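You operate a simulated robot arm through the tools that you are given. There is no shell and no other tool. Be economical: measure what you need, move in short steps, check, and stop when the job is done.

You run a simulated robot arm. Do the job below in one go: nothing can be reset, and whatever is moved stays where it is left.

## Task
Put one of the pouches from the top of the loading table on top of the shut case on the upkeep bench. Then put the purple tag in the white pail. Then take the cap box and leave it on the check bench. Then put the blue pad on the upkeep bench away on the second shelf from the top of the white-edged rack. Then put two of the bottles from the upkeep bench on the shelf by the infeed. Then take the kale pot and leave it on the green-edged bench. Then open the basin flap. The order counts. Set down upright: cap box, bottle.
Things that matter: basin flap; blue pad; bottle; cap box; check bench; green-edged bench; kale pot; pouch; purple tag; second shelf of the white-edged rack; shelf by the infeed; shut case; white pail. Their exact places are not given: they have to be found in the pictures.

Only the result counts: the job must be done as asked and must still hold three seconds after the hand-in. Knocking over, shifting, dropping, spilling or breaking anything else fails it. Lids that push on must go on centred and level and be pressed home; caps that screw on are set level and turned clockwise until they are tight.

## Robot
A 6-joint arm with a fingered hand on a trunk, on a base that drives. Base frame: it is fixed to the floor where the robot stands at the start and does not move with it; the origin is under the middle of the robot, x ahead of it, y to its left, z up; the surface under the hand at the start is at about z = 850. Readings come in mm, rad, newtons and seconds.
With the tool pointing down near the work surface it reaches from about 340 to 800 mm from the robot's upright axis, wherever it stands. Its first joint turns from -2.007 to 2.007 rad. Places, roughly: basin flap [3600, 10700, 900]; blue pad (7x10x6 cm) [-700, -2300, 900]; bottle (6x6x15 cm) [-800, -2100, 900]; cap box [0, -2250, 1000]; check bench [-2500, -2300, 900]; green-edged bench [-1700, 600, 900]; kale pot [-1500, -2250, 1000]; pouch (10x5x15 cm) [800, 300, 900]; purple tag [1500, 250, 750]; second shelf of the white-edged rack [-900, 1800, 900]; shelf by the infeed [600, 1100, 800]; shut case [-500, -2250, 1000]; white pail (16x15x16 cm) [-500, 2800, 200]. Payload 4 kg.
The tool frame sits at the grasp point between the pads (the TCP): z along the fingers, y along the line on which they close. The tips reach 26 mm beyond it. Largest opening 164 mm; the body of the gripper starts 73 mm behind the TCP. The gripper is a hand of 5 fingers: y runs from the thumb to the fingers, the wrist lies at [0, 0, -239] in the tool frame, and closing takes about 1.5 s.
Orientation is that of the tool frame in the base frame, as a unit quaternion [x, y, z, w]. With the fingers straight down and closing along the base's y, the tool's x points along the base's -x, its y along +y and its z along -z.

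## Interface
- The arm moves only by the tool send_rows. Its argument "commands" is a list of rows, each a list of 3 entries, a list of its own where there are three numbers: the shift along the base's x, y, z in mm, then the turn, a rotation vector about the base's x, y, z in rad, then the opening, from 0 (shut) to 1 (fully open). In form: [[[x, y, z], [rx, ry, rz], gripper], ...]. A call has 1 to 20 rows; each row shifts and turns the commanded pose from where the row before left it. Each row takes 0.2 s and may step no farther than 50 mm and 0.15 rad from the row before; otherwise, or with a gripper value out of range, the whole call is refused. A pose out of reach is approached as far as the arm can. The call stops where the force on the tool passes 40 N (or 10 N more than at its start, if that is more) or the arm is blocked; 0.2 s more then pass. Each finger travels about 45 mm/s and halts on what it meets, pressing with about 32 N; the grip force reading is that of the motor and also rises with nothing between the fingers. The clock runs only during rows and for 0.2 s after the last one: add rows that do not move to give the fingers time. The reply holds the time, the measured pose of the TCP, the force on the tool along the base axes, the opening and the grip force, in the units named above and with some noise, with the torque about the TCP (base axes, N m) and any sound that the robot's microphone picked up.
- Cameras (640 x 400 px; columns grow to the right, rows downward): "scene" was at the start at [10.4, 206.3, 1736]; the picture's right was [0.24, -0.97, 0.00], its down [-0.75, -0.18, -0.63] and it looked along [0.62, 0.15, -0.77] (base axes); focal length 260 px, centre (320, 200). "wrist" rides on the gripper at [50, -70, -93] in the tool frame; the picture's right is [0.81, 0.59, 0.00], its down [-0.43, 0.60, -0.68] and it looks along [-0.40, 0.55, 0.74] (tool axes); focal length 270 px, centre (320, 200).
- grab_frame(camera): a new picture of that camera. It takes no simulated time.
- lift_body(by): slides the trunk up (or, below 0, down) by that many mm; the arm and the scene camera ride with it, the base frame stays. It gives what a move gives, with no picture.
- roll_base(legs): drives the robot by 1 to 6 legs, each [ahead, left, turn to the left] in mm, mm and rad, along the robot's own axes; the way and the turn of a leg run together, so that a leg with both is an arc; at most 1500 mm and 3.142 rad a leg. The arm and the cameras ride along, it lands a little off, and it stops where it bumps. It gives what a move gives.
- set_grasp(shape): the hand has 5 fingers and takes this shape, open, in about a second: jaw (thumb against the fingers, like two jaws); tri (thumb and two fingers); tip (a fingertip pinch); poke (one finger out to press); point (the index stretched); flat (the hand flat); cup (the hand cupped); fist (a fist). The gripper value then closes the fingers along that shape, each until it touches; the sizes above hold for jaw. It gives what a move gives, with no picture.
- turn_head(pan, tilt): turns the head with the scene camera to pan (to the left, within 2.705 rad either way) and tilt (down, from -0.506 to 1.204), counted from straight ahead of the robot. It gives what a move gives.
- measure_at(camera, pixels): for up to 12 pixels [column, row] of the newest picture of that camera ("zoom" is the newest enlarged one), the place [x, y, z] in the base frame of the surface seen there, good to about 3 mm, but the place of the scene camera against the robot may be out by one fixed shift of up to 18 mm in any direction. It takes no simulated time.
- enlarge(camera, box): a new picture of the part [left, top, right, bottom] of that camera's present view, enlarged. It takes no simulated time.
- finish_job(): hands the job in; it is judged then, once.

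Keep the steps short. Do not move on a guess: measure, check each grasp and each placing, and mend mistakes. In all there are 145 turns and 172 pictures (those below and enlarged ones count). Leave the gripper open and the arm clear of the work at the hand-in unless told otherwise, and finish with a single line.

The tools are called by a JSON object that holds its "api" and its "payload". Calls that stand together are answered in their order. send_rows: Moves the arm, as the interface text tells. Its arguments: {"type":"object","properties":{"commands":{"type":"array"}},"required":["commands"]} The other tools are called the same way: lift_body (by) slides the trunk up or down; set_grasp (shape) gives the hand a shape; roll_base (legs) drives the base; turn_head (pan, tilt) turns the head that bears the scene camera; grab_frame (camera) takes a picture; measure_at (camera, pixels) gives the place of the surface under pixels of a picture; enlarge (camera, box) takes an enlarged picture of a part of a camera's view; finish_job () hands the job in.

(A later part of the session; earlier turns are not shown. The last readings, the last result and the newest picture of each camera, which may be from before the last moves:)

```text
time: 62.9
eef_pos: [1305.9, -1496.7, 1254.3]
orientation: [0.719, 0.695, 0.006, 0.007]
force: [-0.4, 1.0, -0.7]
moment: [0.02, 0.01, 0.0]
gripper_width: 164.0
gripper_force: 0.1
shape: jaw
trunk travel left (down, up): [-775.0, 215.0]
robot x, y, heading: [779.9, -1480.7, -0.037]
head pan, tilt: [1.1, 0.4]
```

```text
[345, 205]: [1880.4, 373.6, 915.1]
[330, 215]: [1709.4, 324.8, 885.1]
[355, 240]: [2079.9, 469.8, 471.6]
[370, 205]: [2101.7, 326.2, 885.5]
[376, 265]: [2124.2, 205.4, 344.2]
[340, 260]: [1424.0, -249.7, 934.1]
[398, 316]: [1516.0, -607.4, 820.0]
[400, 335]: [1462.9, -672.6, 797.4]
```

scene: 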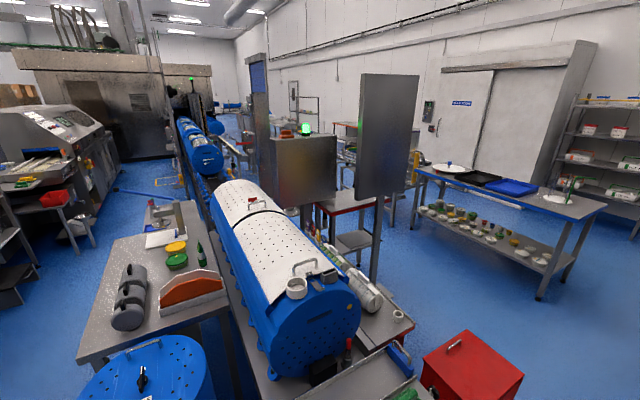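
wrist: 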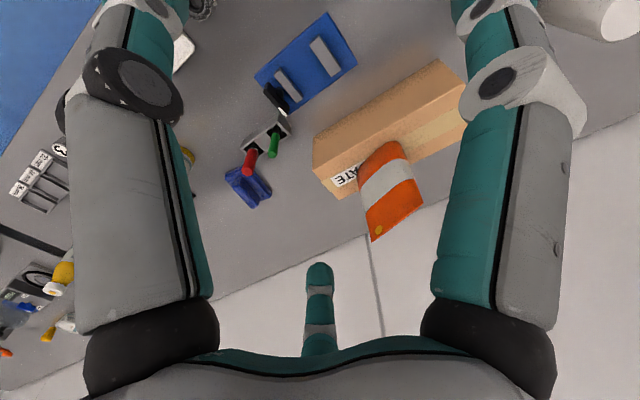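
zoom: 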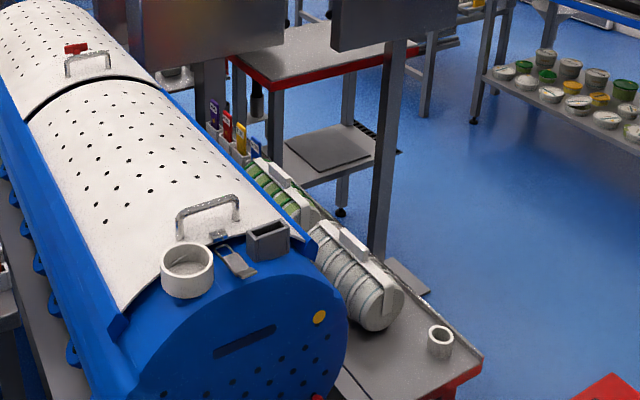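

I see coloured tags in a holder behind the drum, purple at zoom (213,112). I measure it and the panel.

{"api": "measure_at", "payload": {"camera": "zoom", "pixels": [[214, 108], [228, 122], [241, 135], [257, 147], [480, 355], [290, 180], [330, 215], [440, 340], [410, 275], [330, 45]]}}

{"api": "measure_at", "payload": {"camera": "scene", "pixels": [[362, 80], [415, 80], [358, 190], [405, 192], [275, 145], [335, 140], [330, 200]]}}

{"api": "enlarge", "payload": {"camera": "scene", "box": [290, 200, 350, 260]}}

```text
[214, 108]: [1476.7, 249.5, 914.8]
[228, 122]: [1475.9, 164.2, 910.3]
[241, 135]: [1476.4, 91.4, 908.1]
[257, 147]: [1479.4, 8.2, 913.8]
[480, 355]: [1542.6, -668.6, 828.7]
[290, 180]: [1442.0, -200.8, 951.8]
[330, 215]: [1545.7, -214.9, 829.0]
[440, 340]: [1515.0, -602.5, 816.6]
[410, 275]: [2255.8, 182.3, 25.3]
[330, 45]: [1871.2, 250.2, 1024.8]
```

```text
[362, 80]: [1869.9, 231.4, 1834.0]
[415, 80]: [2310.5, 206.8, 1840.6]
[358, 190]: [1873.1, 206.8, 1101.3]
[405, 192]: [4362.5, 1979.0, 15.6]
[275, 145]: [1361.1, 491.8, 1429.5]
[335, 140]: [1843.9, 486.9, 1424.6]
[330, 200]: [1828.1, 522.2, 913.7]
```

```text
6.67 times, centred on (320, 230) of scene
```

zoom: 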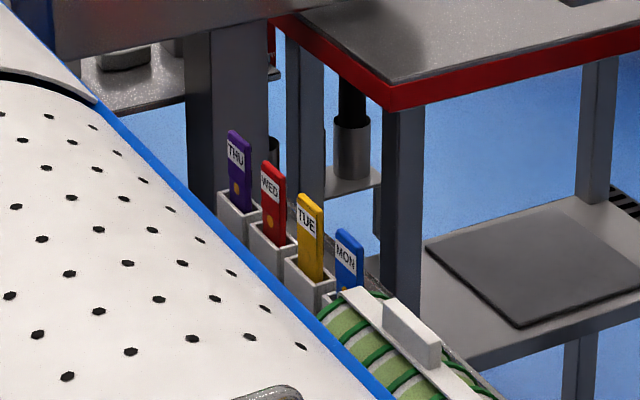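

Tags stand in cups: THU (purple) at about (1477,250, top ≈ 930), with a red one 85 mm south. I'll approach from the east, rounding the red bin: to (2580,-600), facing -x.

{"api": "roll_base", "payload": {"legs": [[900, 0, 0.035], [900, 0, 0], [0, 0, 1.571], [880, 0, 0], [0, 0, 1.571]]}}

{"api": "turn_head", "payload": {"pan": -0.4, "tilt": 0.5}}

{"api": "grab_frame", "payload": {"camera": "scene"}}

```text
time: 83.9
eef_pos: [2060.0, -635.4, 1254.7]
orientation: [-0.7, 0.714, 0.007, -0.006]
force: [-0.1, 0.3, -0.2]
moment: [-0.03, -0.03, 0.02]
gripper_width: 163.8
gripper_force: 0.1
shape: jaw
trunk travel left (down, up): [-775.0, 215.0]
robot x, y, heading: [2587.9, -638.9, 3.124]
head pan, tilt: [1.1, 0.4]
```

```text
time: 85.5
eef_pos: [2059.6, -635.0, 1254.4]
orientation: [-0.7, 0.714, 0.007, -0.006]
force: [-0.2, 1.0, -1.0]
moment: [0.01, 0.0, 0.01]
gripper_width: 163.8
gripper_force: 0.0
shape: jaw
trunk travel left (down, up): [-775.0, 215.0]
robot x, y, heading: [2589.7, -637.5, 3.121]
head pan, tilt: [-0.4, 0.499]
```

```text
136 pictures are left
```

scene: 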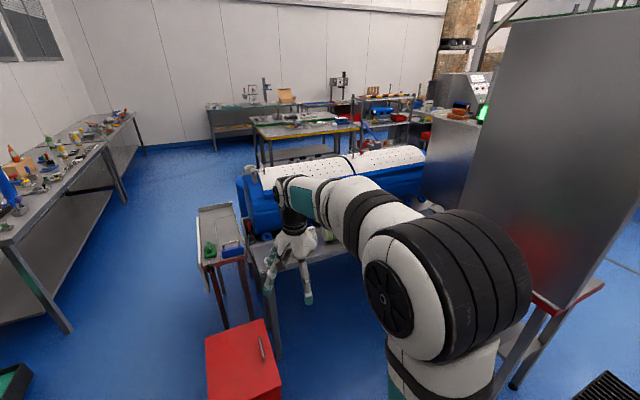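

I strafe right 340 mm and go 620 mm ahead to stand at about (1965,-300).

{"api": "roll_base", "payload": {"legs": [[0, -340, 0.02], [620, 0, 0]]}}

{"api": "turn_head", "payload": {"pan": -0.75, "tilt": 0.8}}

{"api": "grab_frame", "payload": {"camera": "scene"}}

```text
time: 90.8
eef_pos: [1433.0, -323.2, 1253.4]
orientation: [0.711, -0.703, -0.007, 0.006]
force: [-0.1, 0.0, 0.2]
moment: [0.04, 0.01, 0.0]
gripper_width: 163.7
gripper_force: 0.1
shape: jaw
trunk travel left (down, up): [-775.0, 215.0]
robot x, y, heading: [1962.5, -314.1, -3.126]
head pan, tilt: [-0.4, 0.499]
```

```text
time: 91.6
eef_pos: [1434.2, -324.1, 1254.7]
orientation: [0.711, -0.703, -0.007, 0.006]
force: [-1.2, -0.5, 0.5]
moment: [0.0, 0.01, -0.02]
gripper_width: 164.1
gripper_force: 0.1
shape: jaw
trunk travel left (down, up): [-775.0, 215.0]
robot x, y, heading: [1963.9, -311.4, -3.127]
head pan, tilt: [-0.75, 0.799]
```

```text
135 pictures are left
```

scene: 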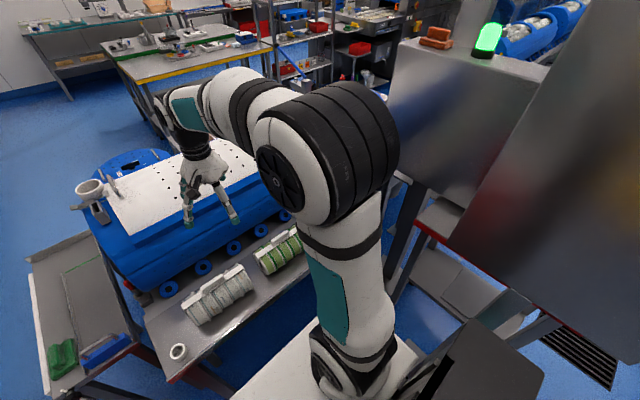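

Now the arm swings right to above the purple tag, turning the hand so it closes along y, at z 1254.

{"api": "send_rows", "payload": {"commands": [[[3.6, 47.8, 0], [0, 0, -0.131], 1], [[3.6, 47.8, 0], [0, 0, -0.131], 1], [[3.6, 47.8, 0], [0, 0, -0.131], 1], [[3.6, 47.8, 0], [0, 0, -0.131], 1], [[3.6, 47.8, 0], [0, 0, -0.131], 1], [[3.6, 47.8, 0], [0, 0, -0.131], 0.8], [[3.6, 47.8, 0], [0, 0, -0.131], 0.6], [[3.6, 47.8, 0], [0, 0, -0.131], 0.5], [[3.6, 47.8, 0], [0, 0, -0.131], 0.45], [[3.6, 47.8, 0], [0, 0, -0.131], 0.42], [[3.6, 47.8, 0], [0, 0, -0.131], 0.4], [[3.6, 47.8, 0], [0, 0, -0.131], 0.4], [[0, 0, -40], [0, 0, 0], 0.4], [[0, 0, -40], [0, 0, 0], 0.4], [[0, 0, -40], [0, 0, 0], 0.4]]}}

{"api": "grab_frame", "payload": {"camera": "wrist"}}

{"api": "grab_frame", "payload": {"camera": "scene"}}

```text
time: 94.8
eef_pos: [1494.0, 230.6, 1107.2]
orientation: [-0.005, 1.0, 0.01, 0.001]
force: [-0.2, 0.6, 0.3]
moment: [-0.01, 0.0, 0.02]
gripper_width: 66.1
gripper_force: 0.0
shape: jaw
out of reach, approached as far as the arm can: row 11, 12
trunk travel left (down, up): [-775.0, 215.0]
robot x, y, heading: [1966.3, -309.1, -3.129]
head pan, tilt: [-0.75, 0.799]
```

```text
134 pictures are left
```

wrist: 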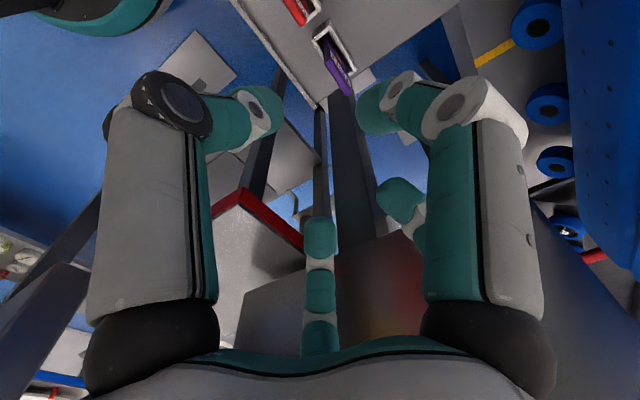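

```text
133 pictures are left
```

scene: 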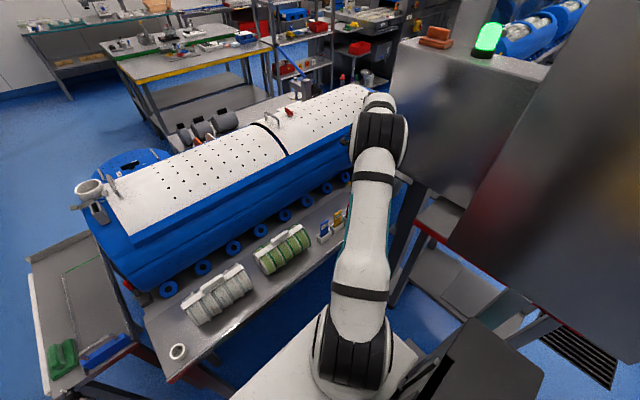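

The tag shows at (338,65) in the wrist view. I measure it and its cup.

{"api": "enlarge", "payload": {"camera": "wrist", "box": [260, 0, 440, 120]}}

{"api": "measure_at", "payload": {"camera": "wrist", "pixels": [[338, 68], [349, 92], [332, 50], [345, 75], [318, 45], [325, 30], [352, 60], [303, 10], [300, 80], [370, 75], [390, 60], [420, 40]]}}

```text
3.33 times, centred on (350, 60) of wrist
```

zoom: 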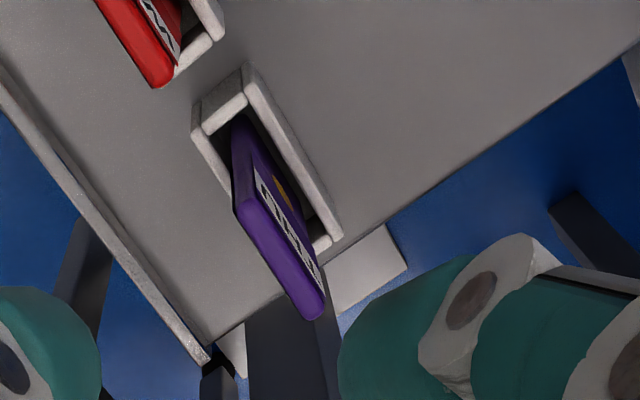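

```text
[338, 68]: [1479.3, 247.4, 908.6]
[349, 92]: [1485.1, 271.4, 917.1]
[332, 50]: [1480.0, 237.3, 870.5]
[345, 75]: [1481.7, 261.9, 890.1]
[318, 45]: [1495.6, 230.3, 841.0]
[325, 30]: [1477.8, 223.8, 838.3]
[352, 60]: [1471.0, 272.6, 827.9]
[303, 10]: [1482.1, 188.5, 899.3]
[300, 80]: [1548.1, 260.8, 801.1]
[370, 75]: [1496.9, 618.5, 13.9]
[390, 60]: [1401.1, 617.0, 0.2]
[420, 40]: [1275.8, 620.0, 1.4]
```

The tag is thin along x (x≈1484), wide along y (232–274), top z≈920. So I close along x after all. I move the base 90 mm right for reach and turn the hand back +90°.

{"api": "roll_base", "payload": {"legs": [[0, -90, 0]]}}

{"api": "send_rows", "payload": {"commands": [[[-1, -5, 0], [0, 0, 0.131], 0.4], [[-1, -5, 0], [0, 0, 0.131], 0.4], [[-1, -5, 0], [0, 0, 0.131], 0.4], [[-1, -5, 0], [0, 0, 0.131], 0.4], [[-1, -5, 0], [0, 0, 0.131], 0.4], [[-1, -5, 0], [0, 0, 0.131], 0.4], [[-1, -5, 0], [0, 0, 0.131], 0.4], [[-1, -5, 0], [0, 0, 0.131], 0.4], [[-1, -5, 0], [0, 0, 0.131], 0.4], [[-1, -5, 0], [0, 0, 0.131], 0.4], [[-1, -5, 0], [0, 0, 0.131], 0.4], [[-1, -5, 0], [0, 0, 0.131], 0.4], [[0, 0, 0], [0, 0, 0], 0.4]]}}

{"api": "grab_frame", "payload": {"camera": "wrist"}}

```text
time: 95.9
eef_pos: [1492.9, 321.1, 1106.0]
orientation: [-0.005, 1.0, 0.009, 0.001]
force: [-0.8, 1.4, -0.8]
moment: [-0.03, -0.02, -0.01]
gripper_width: 66.1
gripper_force: 0.1
shape: jaw
trunk travel left (down, up): [-775.0, 215.0]
robot x, y, heading: [1964.2, -224.7, -3.128]
head pan, tilt: [-0.75, 0.799]
```

```text
time: 98.7
eef_pos: [1481.1, 257.8, 1106.9]
orientation: [0.712, -0.702, -0.007, 0.006]
force: [0.5, 0.9, 0.4]
moment: [0.0, 0.05, 0.0]
gripper_width: 66.1
gripper_force: 0.1
shape: jaw
trunk travel left (down, up): [-775.0, 215.0]
robot x, y, heading: [1964.3, -225.0, -3.126]
head pan, tilt: [-0.75, 0.799]
```

```text
131 pictures are left
```

wrist: 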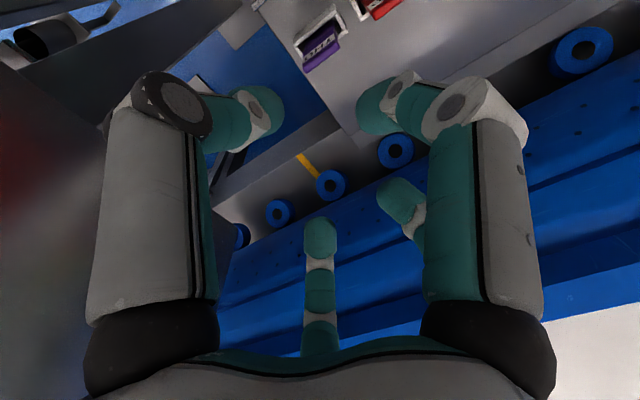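

{"api": "measure_at", "payload": {"camera": "wrist", "pixels": [[307, 68], [337, 46], [320, 58], [305, 52], [328, 32], [370, 18], [398, 3], [360, 5], [298, 45], [345, 22], [355, 85]]}}

{"api": "enlarge", "payload": {"camera": "wrist", "box": [260, 0, 440, 120]}}

```text
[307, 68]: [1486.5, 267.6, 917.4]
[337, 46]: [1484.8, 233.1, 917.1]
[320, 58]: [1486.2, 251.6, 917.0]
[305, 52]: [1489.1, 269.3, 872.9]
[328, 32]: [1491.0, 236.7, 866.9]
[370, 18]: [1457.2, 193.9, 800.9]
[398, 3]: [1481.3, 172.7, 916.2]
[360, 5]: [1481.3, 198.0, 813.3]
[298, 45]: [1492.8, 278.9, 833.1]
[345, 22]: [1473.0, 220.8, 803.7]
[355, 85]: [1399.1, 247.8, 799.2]
```

```text
3.33 times, centred on (350, 60) of wrist
```

zoom: 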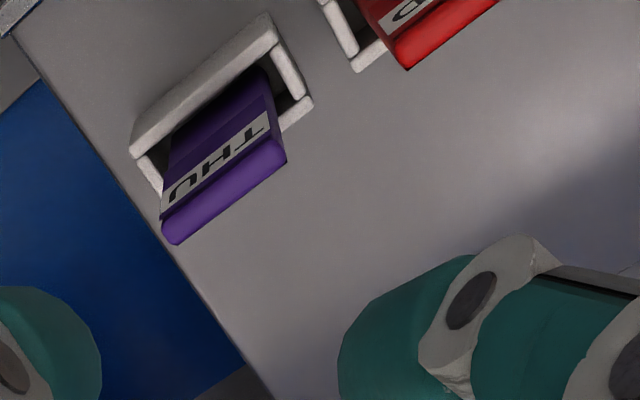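

Tag top centre is (1485, 251, 917). I descend to z ≈ 897 over it, stopping at z 960 to look.

{"api": "send_rows", "payload": {"commands": [[[4, -3, -50], [0, 0, 0], 0.4], [[0, 0, -50], [0, 0, 0], 0.4], [[0, 0, -40], [0, 0, 0], 0.4], [[0, 0, 0], [0, 0, 0], 0.4]]}}

{"api": "grab_frame", "payload": {"camera": "wrist"}}

```text
refused: row 1 steps farther than a row can; nothing moved
```

```text
129 pictures are left
```

wrist: 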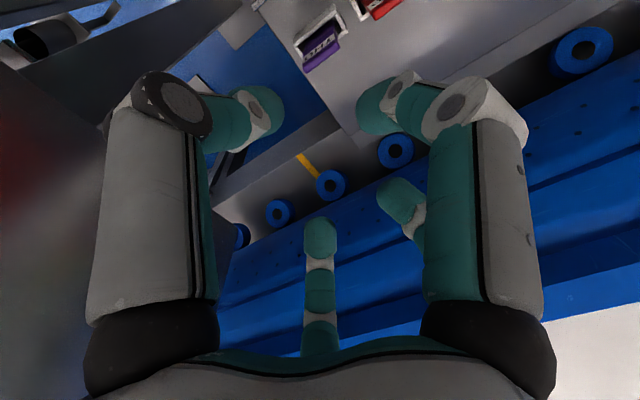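

{"api": "send_rows", "payload": {"commands": [[[4, -3, -45], [0, 0, 0], 0.4], [[0, 0, -50], [0, 0, 0], 0.4], [[0, 0, -45], [0, 0, 0], 0.4], [[0, 0, 0], [0, 0, 0], 0.4]]}}

{"api": "grab_frame", "payload": {"camera": "wrist"}}

```text
time: 99.7
eef_pos: [1486.8, 256.9, 968.9]
orientation: [0.711, -0.703, -0.007, 0.007]
force: [-0.1, -1.1, 0.3]
moment: [-0.04, 0.0, 0.03]
gripper_width: 65.9
gripper_force: 0.1
shape: jaw
trunk travel left (down, up): [-775.0, 215.0]
robot x, y, heading: [1962.2, -224.4, -3.127]
head pan, tilt: [-0.75, 0.799]
```

```text
128 pictures are left
```

wrist: 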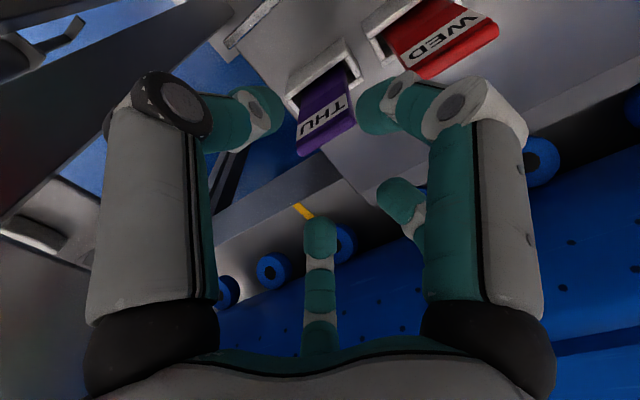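

I check where the index finger tip lies relative to the red tag.

{"api": "measure_at", "payload": {"camera": "wrist", "pixels": [[370, 105], [365, 125], [385, 90], [270, 110], [450, 105], [320, 235], [400, 200], [390, 62], [310, 155], [352, 122]]}}

```text
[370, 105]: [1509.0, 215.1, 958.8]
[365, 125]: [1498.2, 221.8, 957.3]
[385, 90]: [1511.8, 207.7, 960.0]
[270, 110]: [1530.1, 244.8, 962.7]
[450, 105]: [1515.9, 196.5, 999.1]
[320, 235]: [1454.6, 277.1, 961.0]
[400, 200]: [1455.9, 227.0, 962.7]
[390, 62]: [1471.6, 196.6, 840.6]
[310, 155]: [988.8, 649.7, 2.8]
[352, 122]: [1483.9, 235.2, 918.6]
```

The digits straddle the tag and clear the red one by about 15 mm. I descend to z ≈ 897 and close.

{"api": "send_rows", "payload": {"commands": [[[0, 1, -40], [0, 0, 0], 0.4], [[0, 1, -32], [0, 0, 0], 0.4], [[0, 0, 0], [0, 0, 0], 0.3], [[0, 0, 0], [0, 0, 0], 0.15], [[0, 0, 0], [0, 0, 0], 0], [[0, 0, 0], [0, 0, 0], 0], [[0, 0, 0], [0, 0, 0], 0], [[0, 0, 0], [0, 0, 0], 0], [[0, 0, 0], [0, 0, 0], 0]]}}

{"api": "grab_frame", "payload": {"camera": "wrist"}}

```text
time: 101.7
eef_pos: [1486.4, 259.7, 897.8]
orientation: [0.711, -0.703, -0.007, 0.005]
force: [0.2, -0.1, -0.2]
moment: [0.02, -0.03, 0.0]
gripper_width: 5.5
gripper_force: 32.4
shape: jaw
trunk travel left (down, up): [-775.0, 215.0]
robot x, y, heading: [1962.1, -225.9, -3.129]
head pan, tilt: [-0.75, 0.799]
```

```text
127 pictures are left
```

wrist: 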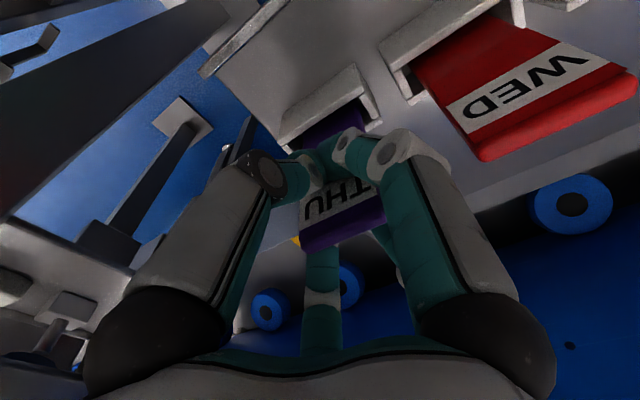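

The tag is held. I lift it straight out 200 mm.

{"api": "send_rows", "payload": {"commands": [[[0, 0, 15], [0, 0, 0], 0], [[0, 0, 35], [0, 0, 0], 0], [[0, 0, 50], [0, 0, 0], 0], [[0, 0, 50], [0, 0, 0], 0], [[0, 0, 50], [0, 0, 0], 0], [[0, -40, 0], [0, 0, 0], 0], [[0, -48, 10], [0, 0, 0], 0], [[0, -48, 10], [0, 0, 0], 0], [[0, -48, 10], [0, 0, 0], 0], [[0, -48, 10], [0, 0, 0], 0], [[0, -48, 10], [0, 0, 0], 0], [[0, -48, 10], [0, 0, 0], 0], [[0, -48, 10], [0, 0, 0], 0], [[0, -48, 10], [0, 0, 0], 0], [[0, -48, 10], [0, 0, 0], 0]]}}

{"api": "grab_frame", "payload": {"camera": "wrist"}}

{"api": "turn_head", "payload": {"pan": -1.2, "tilt": 0.3}}

{"api": "grab_frame", "payload": {"camera": "scene"}}

```text
time: 104.9
eef_pos: [1485.6, -214.5, 1183.8]
orientation: [0.711, -0.703, -0.007, 0.006]
force: [0.3, -0.3, -0.1]
moment: [0.02, 0.0, 0.01]
gripper_width: 5.4
gripper_force: 31.5
shape: jaw
trunk travel left (down, up): [-775.0, 215.0]
robot x, y, heading: [1957.9, -226.0, -3.131]
head pan, tilt: [-0.75, 0.799]
```

```text
126 pictures are left
```

wrist: 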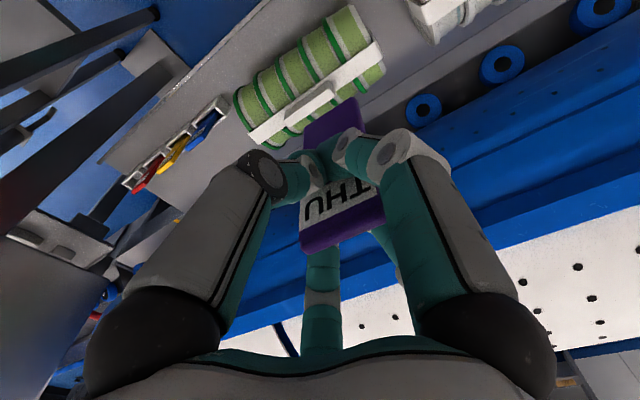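

```text
time: 105.9
eef_pos: [1483.8, -213.7, 1184.7]
orientation: [0.711, -0.703, -0.007, 0.006]
force: [-0.3, -0.3, -0.5]
moment: [0.03, 0.01, 0.0]
gripper_width: 5.7
gripper_force: 32.5
shape: jaw
trunk travel left (down, up): [-775.0, 215.0]
robot x, y, heading: [1964.2, -223.8, -3.129]
head pan, tilt: [-1.201, 0.3]
```

```text
125 pictures are left
```

scene: 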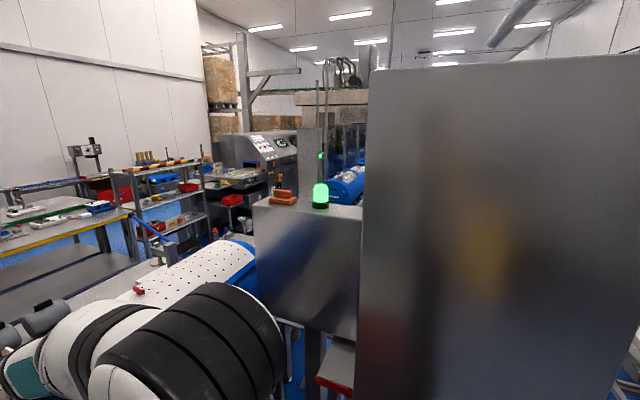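

The tag is held well. I go back the way I came: back out, strafe to the south aisle, west, then face north.

{"api": "roll_base", "payload": {"legs": [[-600, 0, 0], [0, 1250, 0], [1400, 0, 0], [1360, 0, 0], [0, 0, -1.571], [1500, 0, 0]]}}

{"api": "turn_head", "payload": {"pan": 0.1, "tilt": 0.4}}

{"api": "grab_frame", "payload": {"camera": "scene"}}

```text
time: 138.9
eef_pos: [-248.8, 461.1, 1185.3]
orientation: [-0.023, 1.0, 0.009, 0.001]
force: [0.5, 0.8, -0.2]
moment: [-0.03, -0.01, -0.02]
gripper_width: 5.7
gripper_force: 31.9
shape: jaw
trunk travel left (down, up): [-775.0, 215.0]
robot x, y, heading: [-242.2, -17.3, 1.618]
head pan, tilt: [-1.201, 0.3]
```

```text
time: 140.4
eef_pos: [-248.6, 459.8, 1185.3]
orientation: [-0.023, 1.0, 0.009, 0.001]
force: [0.4, 0.0, 0.7]
moment: [-0.01, -0.01, 0.01]
gripper_width: 5.5
gripper_force: 32.0
shape: jaw
trunk travel left (down, up): [-775.0, 215.0]
robot x, y, heading: [-237.5, -16.8, 1.614]
head pan, tilt: [0.099, 0.4]
```

```text
124 pictures are left
```

scene: 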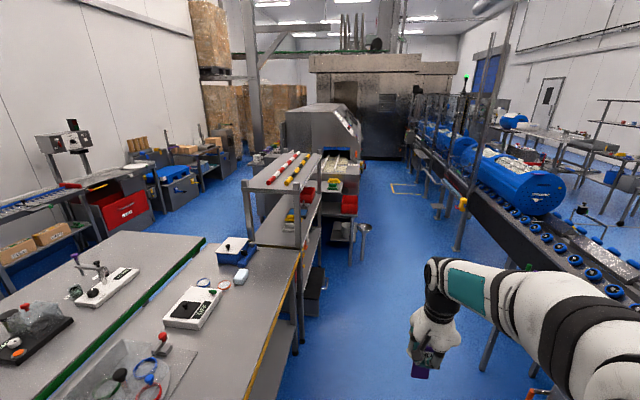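

The aisle ahead is clear. I drive 1900 mm north, straightening a little.

{"api": "roll_base", "payload": {"legs": [[0, 0, -0.045], [1400, 0, 0], [450, 0, 0]]}}

{"api": "turn_head", "payload": {"pan": 0.35, "tilt": 0.75}}

{"api": "grab_frame", "payload": {"camera": "scene"}}

```text
time: 150.0
eef_pos: [-224.3, 2295.1, 1183.8]
orientation: [0.0, 1.0, 0.009, 0.001]
force: [0.2, 0.4, -1.0]
moment: [-0.01, -0.02, 0.06]
gripper_width: 5.4
gripper_force: 31.7
shape: jaw
trunk travel left (down, up): [-775.0, 215.0]
robot x, y, heading: [-240.2, 1814.5, 1.571]
head pan, tilt: [0.099, 0.4]
```

```text
time: 150.8
eef_pos: [-224.6, 2295.6, 1185.1]
orientation: [-0.001, 1.0, 0.009, 0.001]
force: [0.5, 0.3, 0.1]
moment: [-0.02, -0.01, 0.01]
gripper_width: 5.6
gripper_force: 32.3
shape: jaw
trunk travel left (down, up): [-775.0, 215.0]
robot x, y, heading: [-238.1, 1816.6, 1.568]
head pan, tilt: [0.351, 0.75]
```

```text
123 pictures are left
```

scene: 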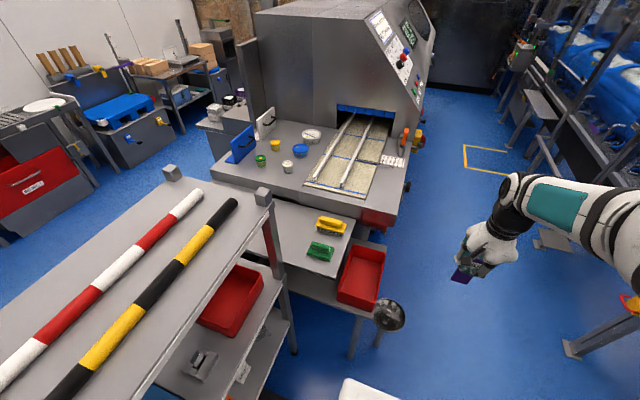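

The pail is lower, under the machine's table side. I drive 800 mm further and look left.

{"api": "roll_base", "payload": {"legs": [[850, 0, 0]]}}

{"api": "turn_head", "payload": {"pan": 1.5, "tilt": 0.95}}

{"api": "grab_frame", "payload": {"camera": "scene"}}

```text
time: 153.2
eef_pos: [-225.1, 2594.8, 1186.2]
orientation: [-0.006, 1.0, 0.01, -0.001]
force: [1.3, -0.7, 0.2]
moment: [0.02, 0.06, 0.0]
gripper_width: 5.4
gripper_force: 32.0
shape: jaw
trunk travel left (down, up): [-775.0, 215.0]
robot x, y, heading: [-233.8, 2119.4, 1.59]
head pan, tilt: [0.351, 0.75]
stopped in leg 1: the robot was blocked; the commanded pose is now the measured one
```

```text
time: 154.5
eef_pos: [-227.5, 2596.4, 1185.4]
orientation: [-0.006, 1.0, 0.009, 0.0]
force: [0.6, -0.1, -1.4]
moment: [-0.02, 0.0, -0.03]
gripper_width: 5.4
gripper_force: 31.4
shape: jaw
trunk travel left (down, up): [-775.0, 215.0]
robot x, y, heading: [-239.5, 2116.9, 1.584]
head pan, tilt: [1.499, 0.949]
```

```text
122 pictures are left
```

scene: 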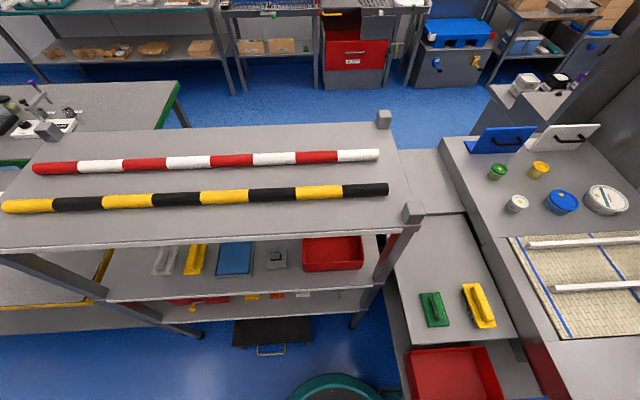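

I bumped, probably into the pedestal sink. I look straight ahead and down to see.

{"api": "turn_head", "payload": {"pan": 0.4, "tilt": 1.1}}

{"api": "grab_frame", "payload": {"camera": "scene"}}

{"api": "measure_at", "payload": {"camera": "scene", "pixels": [[315, 280], [300, 215], [345, 330], [365, 330], [320, 310], [390, 250], [260, 300], [240, 350], [280, 250], [430, 100], [330, 370]]}}

```text
time: 155.9
eef_pos: [-227.5, 2596.0, 1185.4]
orientation: [-0.006, 1.0, 0.009, 0.001]
force: [0.6, 0.5, -0.3]
moment: [0.02, 0.03, -0.02]
gripper_width: 5.7
gripper_force: 31.8
shape: jaw
trunk travel left (down, up): [-775.0, 215.0]
robot x, y, heading: [-238.6, 2121.4, 1.585]
head pan, tilt: [0.4, 1.1]
```

```text
121 pictures are left
```

scene: 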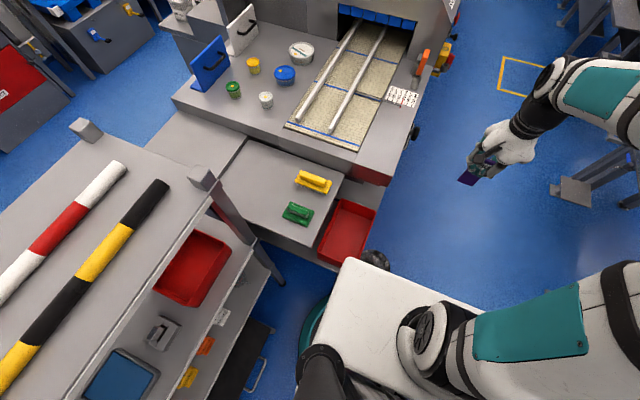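

```text
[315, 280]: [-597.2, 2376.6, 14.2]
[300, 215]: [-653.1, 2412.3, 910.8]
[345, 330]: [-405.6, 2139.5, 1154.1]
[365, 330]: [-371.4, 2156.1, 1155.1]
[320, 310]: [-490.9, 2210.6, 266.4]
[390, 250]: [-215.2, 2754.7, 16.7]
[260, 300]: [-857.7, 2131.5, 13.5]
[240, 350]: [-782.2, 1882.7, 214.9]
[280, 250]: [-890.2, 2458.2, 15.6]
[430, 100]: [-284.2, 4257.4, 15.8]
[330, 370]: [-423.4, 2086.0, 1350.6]
```

{"api": "measure_at", "payload": {"camera": "scene", "pixels": [[375, 257], [368, 252], [570, 190], [560, 195], [600, 180], [630, 205], [540, 70], [385, 262], [350, 235], [365, 205]]}}

{"api": "turn_head", "payload": {"pan": -0.7, "tilt": 0.8}}

{"api": "grab_frame", "payload": {"camera": "scene"}}

```text
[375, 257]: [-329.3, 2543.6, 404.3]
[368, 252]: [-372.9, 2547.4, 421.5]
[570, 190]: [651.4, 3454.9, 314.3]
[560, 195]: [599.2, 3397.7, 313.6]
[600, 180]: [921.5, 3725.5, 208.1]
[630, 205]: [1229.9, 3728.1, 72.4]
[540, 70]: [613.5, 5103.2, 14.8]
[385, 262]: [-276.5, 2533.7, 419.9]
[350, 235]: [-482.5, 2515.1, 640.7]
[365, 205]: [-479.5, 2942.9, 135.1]
```

```text
time: 157.2
eef_pos: [-227.3, 2595.6, 1185.4]
orientation: [-0.006, 1.0, 0.009, 0.001]
force: [-1.0, -0.7, -0.7]
moment: [0.01, -0.01, 0.02]
gripper_width: 5.4
gripper_force: 32.0
shape: jaw
trunk travel left (down, up): [-775.0, 215.0]
robot x, y, heading: [-236.7, 2117.8, 1.586]
head pan, tilt: [-0.7, 0.799]
```

```text
120 pictures are left
```

scene: 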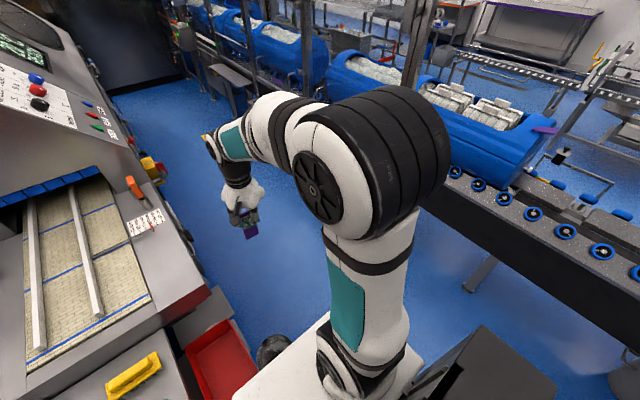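

{"api": "measure_at", "payload": {"camera": "scene", "pixels": [[484, 268], [470, 290], [455, 215], [600, 300], [600, 330], [215, 90], [240, 115], [625, 385]]}}

{"api": "roll_base", "payload": {"legs": [[-80, 0, -0.015], [0, -320, 0], [650, 0, 0]]}}

{"api": "turn_head", "payload": {"pan": 1.35, "tilt": 0.9}}

{"api": "grab_frame", "payload": {"camera": "scene"}}

```text
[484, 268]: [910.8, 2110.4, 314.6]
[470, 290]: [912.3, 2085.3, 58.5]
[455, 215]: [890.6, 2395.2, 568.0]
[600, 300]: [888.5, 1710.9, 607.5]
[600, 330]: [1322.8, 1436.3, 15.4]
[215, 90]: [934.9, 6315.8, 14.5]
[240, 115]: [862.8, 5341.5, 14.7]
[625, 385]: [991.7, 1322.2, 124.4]
```

```text
time: 163.1
eef_pos: [121.9, 3147.7, 1184.4]
orientation: [0.009, 1.0, 0.009, 0.001]
force: [0.8, 1.3, -0.6]
moment: [-0.01, -0.01, 0.03]
gripper_width: 5.4
gripper_force: 32.0
shape: jaw
trunk travel left (down, up): [-775.0, 215.0]
robot x, y, heading: [96.4, 2669.3, 1.558]
head pan, tilt: [-0.7, 0.799]
```

```text
time: 165.1
eef_pos: [120.1, 3147.3, 1185.6]
orientation: [0.009, 1.0, 0.01, 0.002]
force: [0.1, 0.1, -0.4]
moment: [0.02, -0.02, 0.01]
gripper_width: 5.5
gripper_force: 31.8
shape: jaw
trunk travel left (down, up): [-775.0, 215.0]
robot x, y, heading: [94.9, 2670.4, 1.551]
head pan, tilt: [1.349, 0.901]
```

```text
119 pictures are left
```

scene: 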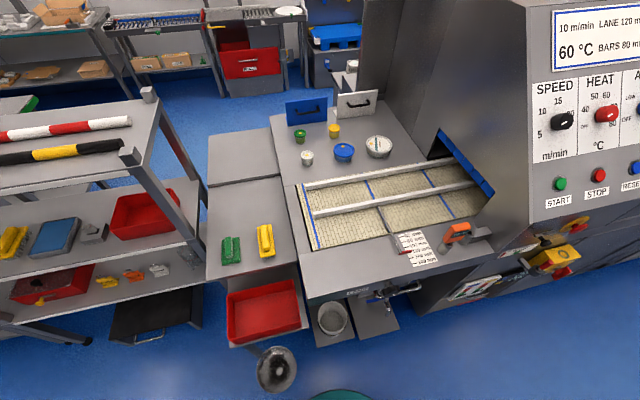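

The white pail is at (333,318), below the machine edge beside a tap. I enlarge and measure.

{"api": "enlarge", "payload": {"camera": "scene", "box": [220, 260, 440, 397]}}

{"api": "measure_at", "payload": {"camera": "scene", "pixels": [[318, 312], [333, 302], [348, 312], [333, 334], [333, 318], [310, 290], [345, 290], [370, 285], [400, 285], [385, 300], [375, 325], [276, 345]]}}

```text
2.91 times, centred on (330, 328) of scene
```

zoom: 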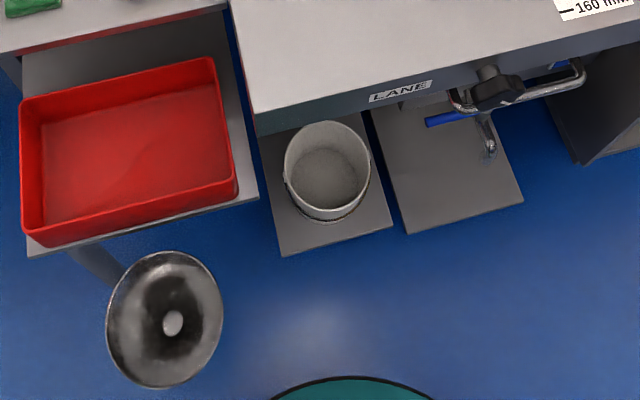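

```text
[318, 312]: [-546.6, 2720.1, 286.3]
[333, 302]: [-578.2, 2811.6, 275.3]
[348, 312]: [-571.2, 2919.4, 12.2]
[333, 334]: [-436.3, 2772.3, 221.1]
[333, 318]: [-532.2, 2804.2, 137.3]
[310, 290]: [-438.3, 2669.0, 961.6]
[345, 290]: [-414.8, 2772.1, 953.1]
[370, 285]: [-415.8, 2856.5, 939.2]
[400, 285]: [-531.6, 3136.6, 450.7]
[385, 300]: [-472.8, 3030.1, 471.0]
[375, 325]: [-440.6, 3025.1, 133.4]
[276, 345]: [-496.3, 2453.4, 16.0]
```

{"api": "measure_at", "payload": {"camera": "zoom", "pixels": [[235, 190], [258, 192], [225, 20], [300, 210], [340, 215], [365, 165], [325, 125], [290, 160], [400, 95], [260, 115], [380, 200], [320, 160]]}}

{"api": "lift_body", "payload": {"by": -300}}

{"api": "turn_head", "payload": {"pan": 1.35, "tilt": 0.8}}

{"api": "grab_frame", "payload": {"camera": "scene"}}

```text
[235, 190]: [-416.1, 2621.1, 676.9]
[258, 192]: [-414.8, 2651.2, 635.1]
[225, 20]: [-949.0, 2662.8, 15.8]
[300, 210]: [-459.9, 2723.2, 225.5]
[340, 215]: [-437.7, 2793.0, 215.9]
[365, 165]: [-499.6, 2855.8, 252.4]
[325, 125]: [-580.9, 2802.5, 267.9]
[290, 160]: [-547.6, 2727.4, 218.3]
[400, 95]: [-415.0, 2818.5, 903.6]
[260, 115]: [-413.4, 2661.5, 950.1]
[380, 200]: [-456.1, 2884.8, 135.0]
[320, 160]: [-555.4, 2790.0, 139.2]
```

```text
time: 168.1
eef_pos: [121.2, 3146.7, 884.9]
orientation: [0.01, 1.0, 0.01, 0.001]
force: [0.0, 0.7, -1.0]
moment: [-0.02, 0.0, 0.0]
gripper_width: 5.6
gripper_force: 32.5
shape: jaw
trunk travel left (down, up): [-475.0, 515.0]
robot x, y, heading: [99.1, 2666.6, 1.55]
head pan, tilt: [1.349, 0.901]
```

```text
time: 168.8
eef_pos: [120.4, 3147.1, 885.8]
orientation: [0.01, 1.0, 0.01, 0.001]
force: [0.6, 0.0, -0.4]
moment: [0.0, 0.01, 0.0]
gripper_width: 5.3
gripper_force: 32.0
shape: jaw
trunk travel left (down, up): [-475.0, 515.0]
robot x, y, heading: [96.4, 2672.6, 1.558]
head pan, tilt: [1.349, 0.799]
```

```text
117 pictures are left
```

scene: 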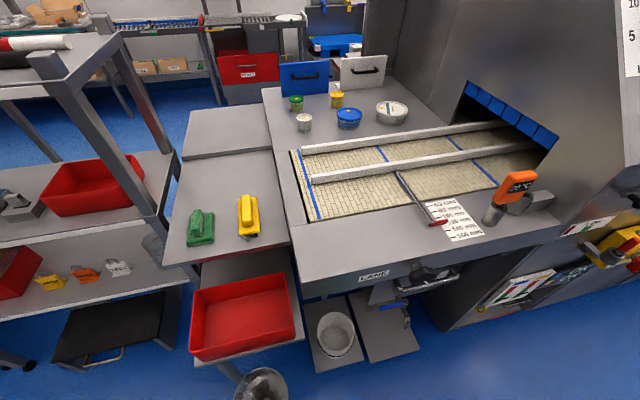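

The pail rim is at about z 265, centre (-508,2792), 90 mm under the table edge (x -415). I measure the lip's underside, then lower the trunk fully.

{"api": "measure_at", "payload": {"camera": "scene", "pixels": [[340, 277], [340, 283], [340, 288], [340, 292], [340, 296], [400, 270], [415, 270], [440, 285]]}}

{"api": "lift_body", "payload": {"by": -470}}

```text
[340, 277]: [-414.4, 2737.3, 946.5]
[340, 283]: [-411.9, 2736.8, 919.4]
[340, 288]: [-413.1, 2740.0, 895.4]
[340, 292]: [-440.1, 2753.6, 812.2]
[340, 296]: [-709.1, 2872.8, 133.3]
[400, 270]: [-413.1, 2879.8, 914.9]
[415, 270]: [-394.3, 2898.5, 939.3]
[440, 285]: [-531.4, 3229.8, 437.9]
```

```text
refused: -470 is not a number from -400 to 400
```

{"api": "lift_body", "payload": {"by": -400}}

{"api": "lift_body", "payload": {"by": -70}}

{"api": "send_rows", "payload": {"commands": [[[-45, -8, 0], [0, 0, 0.131], 0], [[-45, -15, 0], [0, 0, 0.131], 0], [[-40, -25, 0], [0, 0, 0.131], 0], [[-40, -28, 0], [0, 0, 0.131], 0], [[-38, -30, 0], [0, 0, 0.131], 0], [[-36, -34, 0], [0, 0, 0.131], 0], [[-34, -36, 0], [0, 0, 0.131], 0], [[-30, -38, 0], [0, 0, 0.131], 0], [[-28, -38, 0], [0, 0, 0.131], 0], [[-26, -38, 0], [0, 0, 0.131], 0], [[-24, -38, 0], [0, 0, 0.131], 0], [[-22, -26, 0], [0, 0, 0.131], 0]]}}

{"api": "grab_frame", "payload": {"camera": "wrist"}}

{"api": "grab_frame", "payload": {"camera": "scene"}}

```text
time: 172.6
eef_pos: [121.4, 3147.1, 485.1]
orientation: [0.009, 1.0, 0.01, 0.001]
force: [0.2, 0.3, -0.1]
moment: [0.03, -0.02, -0.02]
gripper_width: 5.6
gripper_force: 32.0
shape: jaw
trunk travel left (down, up): [-75.0, 915.0]
robot x, y, heading: [96.9, 2666.9, 1.552]
head pan, tilt: [1.349, 0.799]
```

```text
time: 173.7
eef_pos: [121.2, 3146.5, 413.9]
orientation: [0.01, 1.0, 0.01, 0.002]
force: [0.7, 0.8, -0.4]
moment: [0.01, -0.03, -0.01]
gripper_width: 5.6
gripper_force: 32.1
shape: jaw
trunk travel left (down, up): [-5.0, 985.0]
robot x, y, heading: [94.0, 2669.9, 1.554]
head pan, tilt: [1.349, 0.799]
```

```text
time: 176.3
eef_pos: [-286.5, 2792.1, 414.5]
orientation: [-0.701, 0.713, 0.007, -0.006]
force: [0.5, -0.3, -0.1]
moment: [0.01, -0.06, -0.02]
gripper_width: 5.6
gripper_force: 32.1
shape: jaw
trunk travel left (down, up): [-5.0, 985.0]
robot x, y, heading: [98.5, 2671.9, 1.55]
head pan, tilt: [1.349, 0.799]
```

```text
116 pictures are left
```

wrist: 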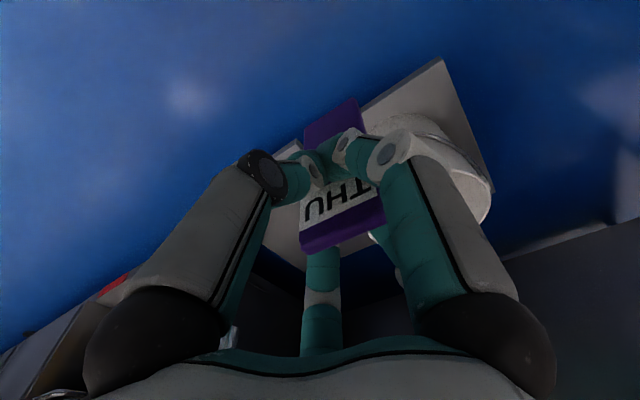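

```text
115 pictures are left
```

scene: 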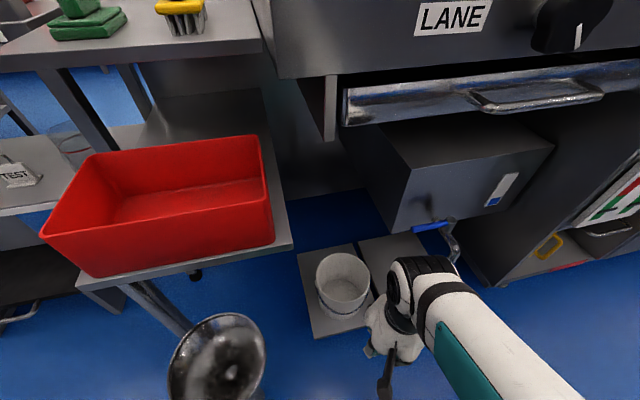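

Clear view of the pail at (342,285). I measure the obstacles around it: the box at (395,200), the tap and the drawer.

{"api": "measure_at", "payload": {"camera": "scene", "pixels": [[395, 228], [385, 170], [350, 150], [345, 120], [330, 135], [440, 228], [450, 255], [285, 235], [342, 258], [318, 285], [368, 290], [342, 315]]}}

```text
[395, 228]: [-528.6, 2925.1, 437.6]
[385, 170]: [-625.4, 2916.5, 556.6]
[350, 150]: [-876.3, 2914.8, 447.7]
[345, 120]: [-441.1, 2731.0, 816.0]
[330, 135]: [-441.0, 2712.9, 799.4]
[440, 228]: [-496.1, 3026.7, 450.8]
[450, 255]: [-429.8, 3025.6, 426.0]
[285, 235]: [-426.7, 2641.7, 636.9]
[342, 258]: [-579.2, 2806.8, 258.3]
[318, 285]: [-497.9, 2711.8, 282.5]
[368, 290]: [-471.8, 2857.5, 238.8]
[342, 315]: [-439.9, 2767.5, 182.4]
```

Clear. I move in to x ≈ -490, then lower to z ≈ 335.

{"api": "send_rows", "payload": {"commands": [[[-45, 0, 0], [0, 0, 0], 0], [[-45, 0, 0], [0, 0, 0], 0], [[-45, 0, 0], [0, 0, 0], 0], [[-45, -2, 0], [0, 0, 0], 0], [[-25, -2, -20], [0, 0, 0], 0], [[0, 0, -30], [0, 0, 0], 0], [[0, 0, -30], [0, 0, 0], 0], [[0, 0, 0], [0, 0, 0], 0]]}}

{"api": "grab_frame", "payload": {"camera": "wrist"}}

{"api": "grab_frame", "payload": {"camera": "scene"}}

```text
time: 178.1
eef_pos: [-493.2, 2787.6, 333.2]
orientation: [-0.701, 0.713, 0.007, -0.006]
force: [-0.1, 0.8, -0.3]
moment: [0.01, -0.02, 0.0]
gripper_width: 5.2
gripper_force: 32.4
shape: jaw
trunk travel left (down, up): [-5.0, 985.0]
robot x, y, heading: [97.6, 2669.6, 1.558]
head pan, tilt: [1.349, 0.799]
```

```text
114 pictures are left
```

wrist: 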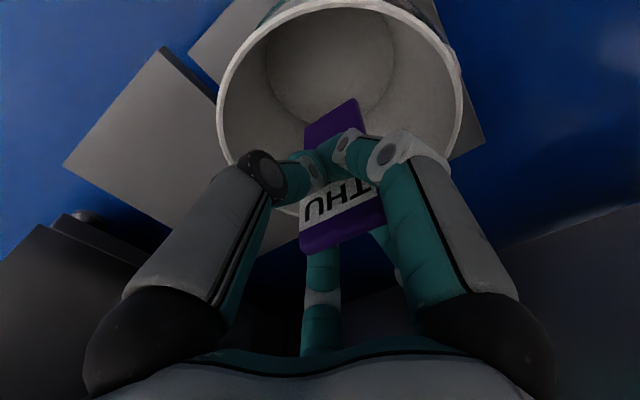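

```text
113 pictures are left
```

scene: 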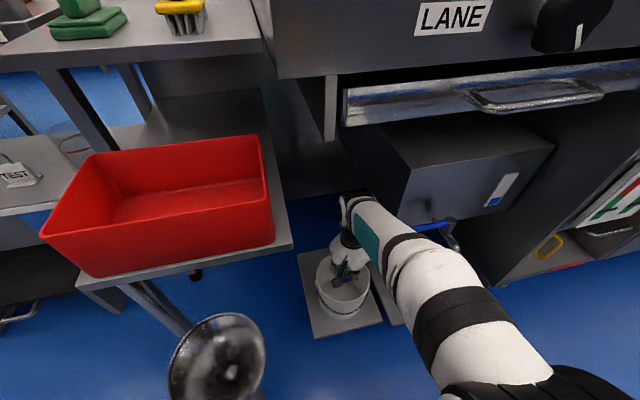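

The tag is inside the pail's mouth. I lower 15 mm more and open.

{"api": "send_rows", "payload": {"commands": [[[-4, 0, -15], [0, 0, 0], 0], [[0, 0, 0], [0, 0, 0], 0.3], [[0, 0, 0], [0, 0, 0], 0.4], [[0, 0, 0], [0, 0, 0], 0.4], [[0, 0, 0], [0, 0, 0], 0.4], [[0, 0, 0], [0, 0, 0], 0.4]]}}

{"api": "grab_frame", "payload": {"camera": "wrist"}}

```text
time: 179.5
eef_pos: [-495.6, 2788.3, 318.5]
orientation: [-0.701, 0.713, 0.008, -0.006]
force: [-0.1, 0.9, 0.1]
moment: [0.01, 0.02, -0.02]
gripper_width: 65.2
gripper_force: 0.0
shape: jaw
trunk travel left (down, up): [-5.0, 985.0]
robot x, y, heading: [95.1, 2672.9, 1.559]
head pan, tilt: [1.349, 0.799]
```

```text
112 pictures are left
```

wrist: 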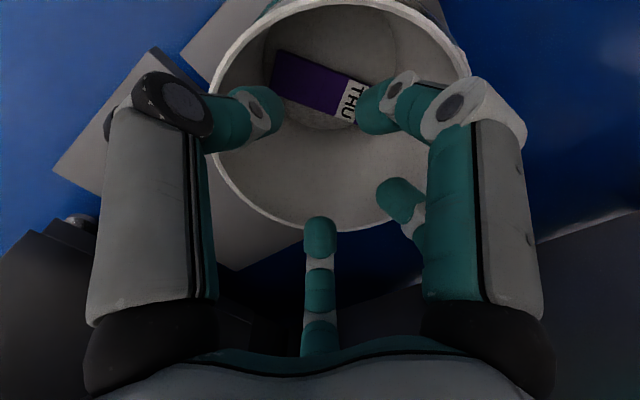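

The tag lies in the pail. I retract: up, out, then raise the trunk, then swing the arm back to the front.

{"api": "send_rows", "payload": {"commands": [[[0, 0, 48], [0, 0, 0], 0.4], [[0, 0, 48], [0, 0, 0], 0.4], [[45, 0, 0], [0, 0, 0], 0.4], [[45, 0, 0], [0, 0, 0], 0.4], [[45, 0, 0], [0, 0, 0], 0.4], [[45, 0, 0], [0, 0, 0], 0.4], [[30, 0, 0], [0, 0, 0], 0.4], [[22, 26, 0], [0, 0, -0.131], 0.4], [[24, 38, 0], [0, 0, -0.131], 0.4], [[26, 38, 0], [0, 0, -0.131], 0.4], [[28, 38, 0], [0, 0, -0.131], 0.4], [[30, 38, 0], [0, 0, -0.131], 0.4], [[34, 36, 0], [0, 0, -0.131], 0.4], [[36, 34, 0], [0, 0, -0.131], 0.4], [[38, 30, 0], [0, 0, -0.131], 0.4], [[40, 28, 0], [0, 0, -0.131], 0.4], [[40, 25, 0], [0, 0, -0.131], 0.4], [[30, 15, 0], [0, 0, -0.131], 0.4], [[30, 8, 0], [0, 0, -0.131], 0.4]]}}

{"api": "lift_body", "payload": {"by": 400}}

{"api": "lift_body", "payload": {"by": 370}}

{"api": "roll_base", "payload": {"legs": [[0, -150, 0], [0, 0, -1.5], [0, 0, -1.625], [1400, 0, 0], [1400, 0, 0], [1000, 0, 0]]}}

{"api": "turn_head", "payload": {"pan": 0.0, "tilt": 0.6}}

{"api": "grab_frame", "payload": {"camera": "scene"}}

```text
time: 183.5
eef_pos: [93.1, 3142.4, 417.4]
orientation: [0.011, 1.0, 0.009, 0.0]
force: [0.0, -0.5, 0.6]
moment: [-0.03, 0.02, -0.02]
gripper_width: 65.0
gripper_force: 0.0
shape: jaw
trunk travel left (down, up): [-5.0, 985.0]
robot x, y, heading: [95.3, 2666.5, 1.552]
head pan, tilt: [1.349, 0.799]
```

```text
time: 187.3
eef_pos: [92.7, 3143.1, 818.2]
orientation: [0.009, 1.0, 0.01, 0.001]
force: [-0.5, -0.4, -0.5]
moment: [0.01, 0.01, -0.02]
gripper_width: 65.4
gripper_force: 0.0
shape: jaw
trunk travel left (down, up): [-405.0, 585.0]
robot x, y, heading: [96.8, 2671.0, 1.554]
head pan, tilt: [1.349, 0.799]
```

```text
time: 190.9
eef_pos: [94.0, 3142.4, 1187.0]
orientation: [0.009, 1.0, 0.009, 0.001]
force: [0.1, -0.1, 0.3]
moment: [-0.01, 0.02, -0.02]
gripper_width: 65.5
gripper_force: 0.0
shape: jaw
trunk travel left (down, up): [-775.0, 215.0]
robot x, y, heading: [93.4, 2669.0, 1.555]
head pan, tilt: [1.349, 0.799]
```

```text
time: 194.9
eef_pos: [660.6, 2899.6, 1184.6]
orientation: [0.524, 0.852, 0.005, 0.006]
force: [-1.5, -0.4, 0.2]
moment: [0.01, -0.01, 0.01]
gripper_width: 65.2
gripper_force: 0.0
shape: jaw
trunk travel left (down, up): [-775.0, 215.0]
robot x, y, heading: [247.2, 2669.6, 0.453]
head pan, tilt: [1.349, 0.799]
stopped in leg 2: the robot was blocked; the commanded pose is now the measured one
```

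```text
time: 196.4
eef_pos: [661.3, 2896.7, 1185.0]
orientation: [0.525, 0.851, 0.004, 0.007]
force: [0.3, 0.4, 0.0]
moment: [-0.01, -0.03, 0.0]
gripper_width: 65.6
gripper_force: 0.0
shape: jaw
trunk travel left (down, up): [-775.0, 215.0]
robot x, y, heading: [242.1, 2669.5, 0.45]
head pan, tilt: [0.0, 0.6]
```

```text
111 pictures are left
```

scene: 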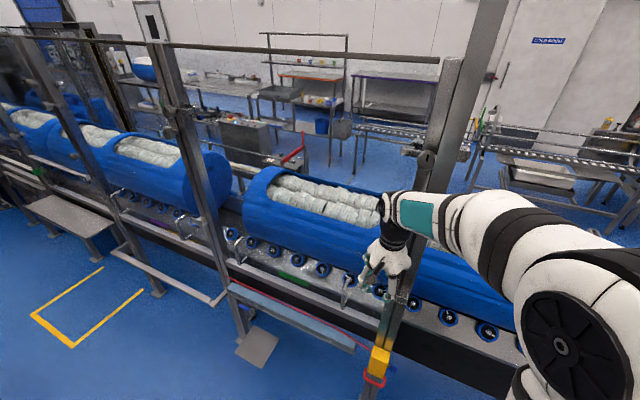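

The hand touched the guard post while turning right. I turn the other way (left), drive south a bit, then shift into the aisle at x ≈ -220.

{"api": "roll_base", "payload": {"legs": [[0, 0, 1.1], [0, 0, 3.16], [650, 0, 0], [0, -470, 0], [1400, 0, 0], [1300, 0, 0]]}}

```text
refused: 3.16 is not a number from -3.14159 to 3.14159
```

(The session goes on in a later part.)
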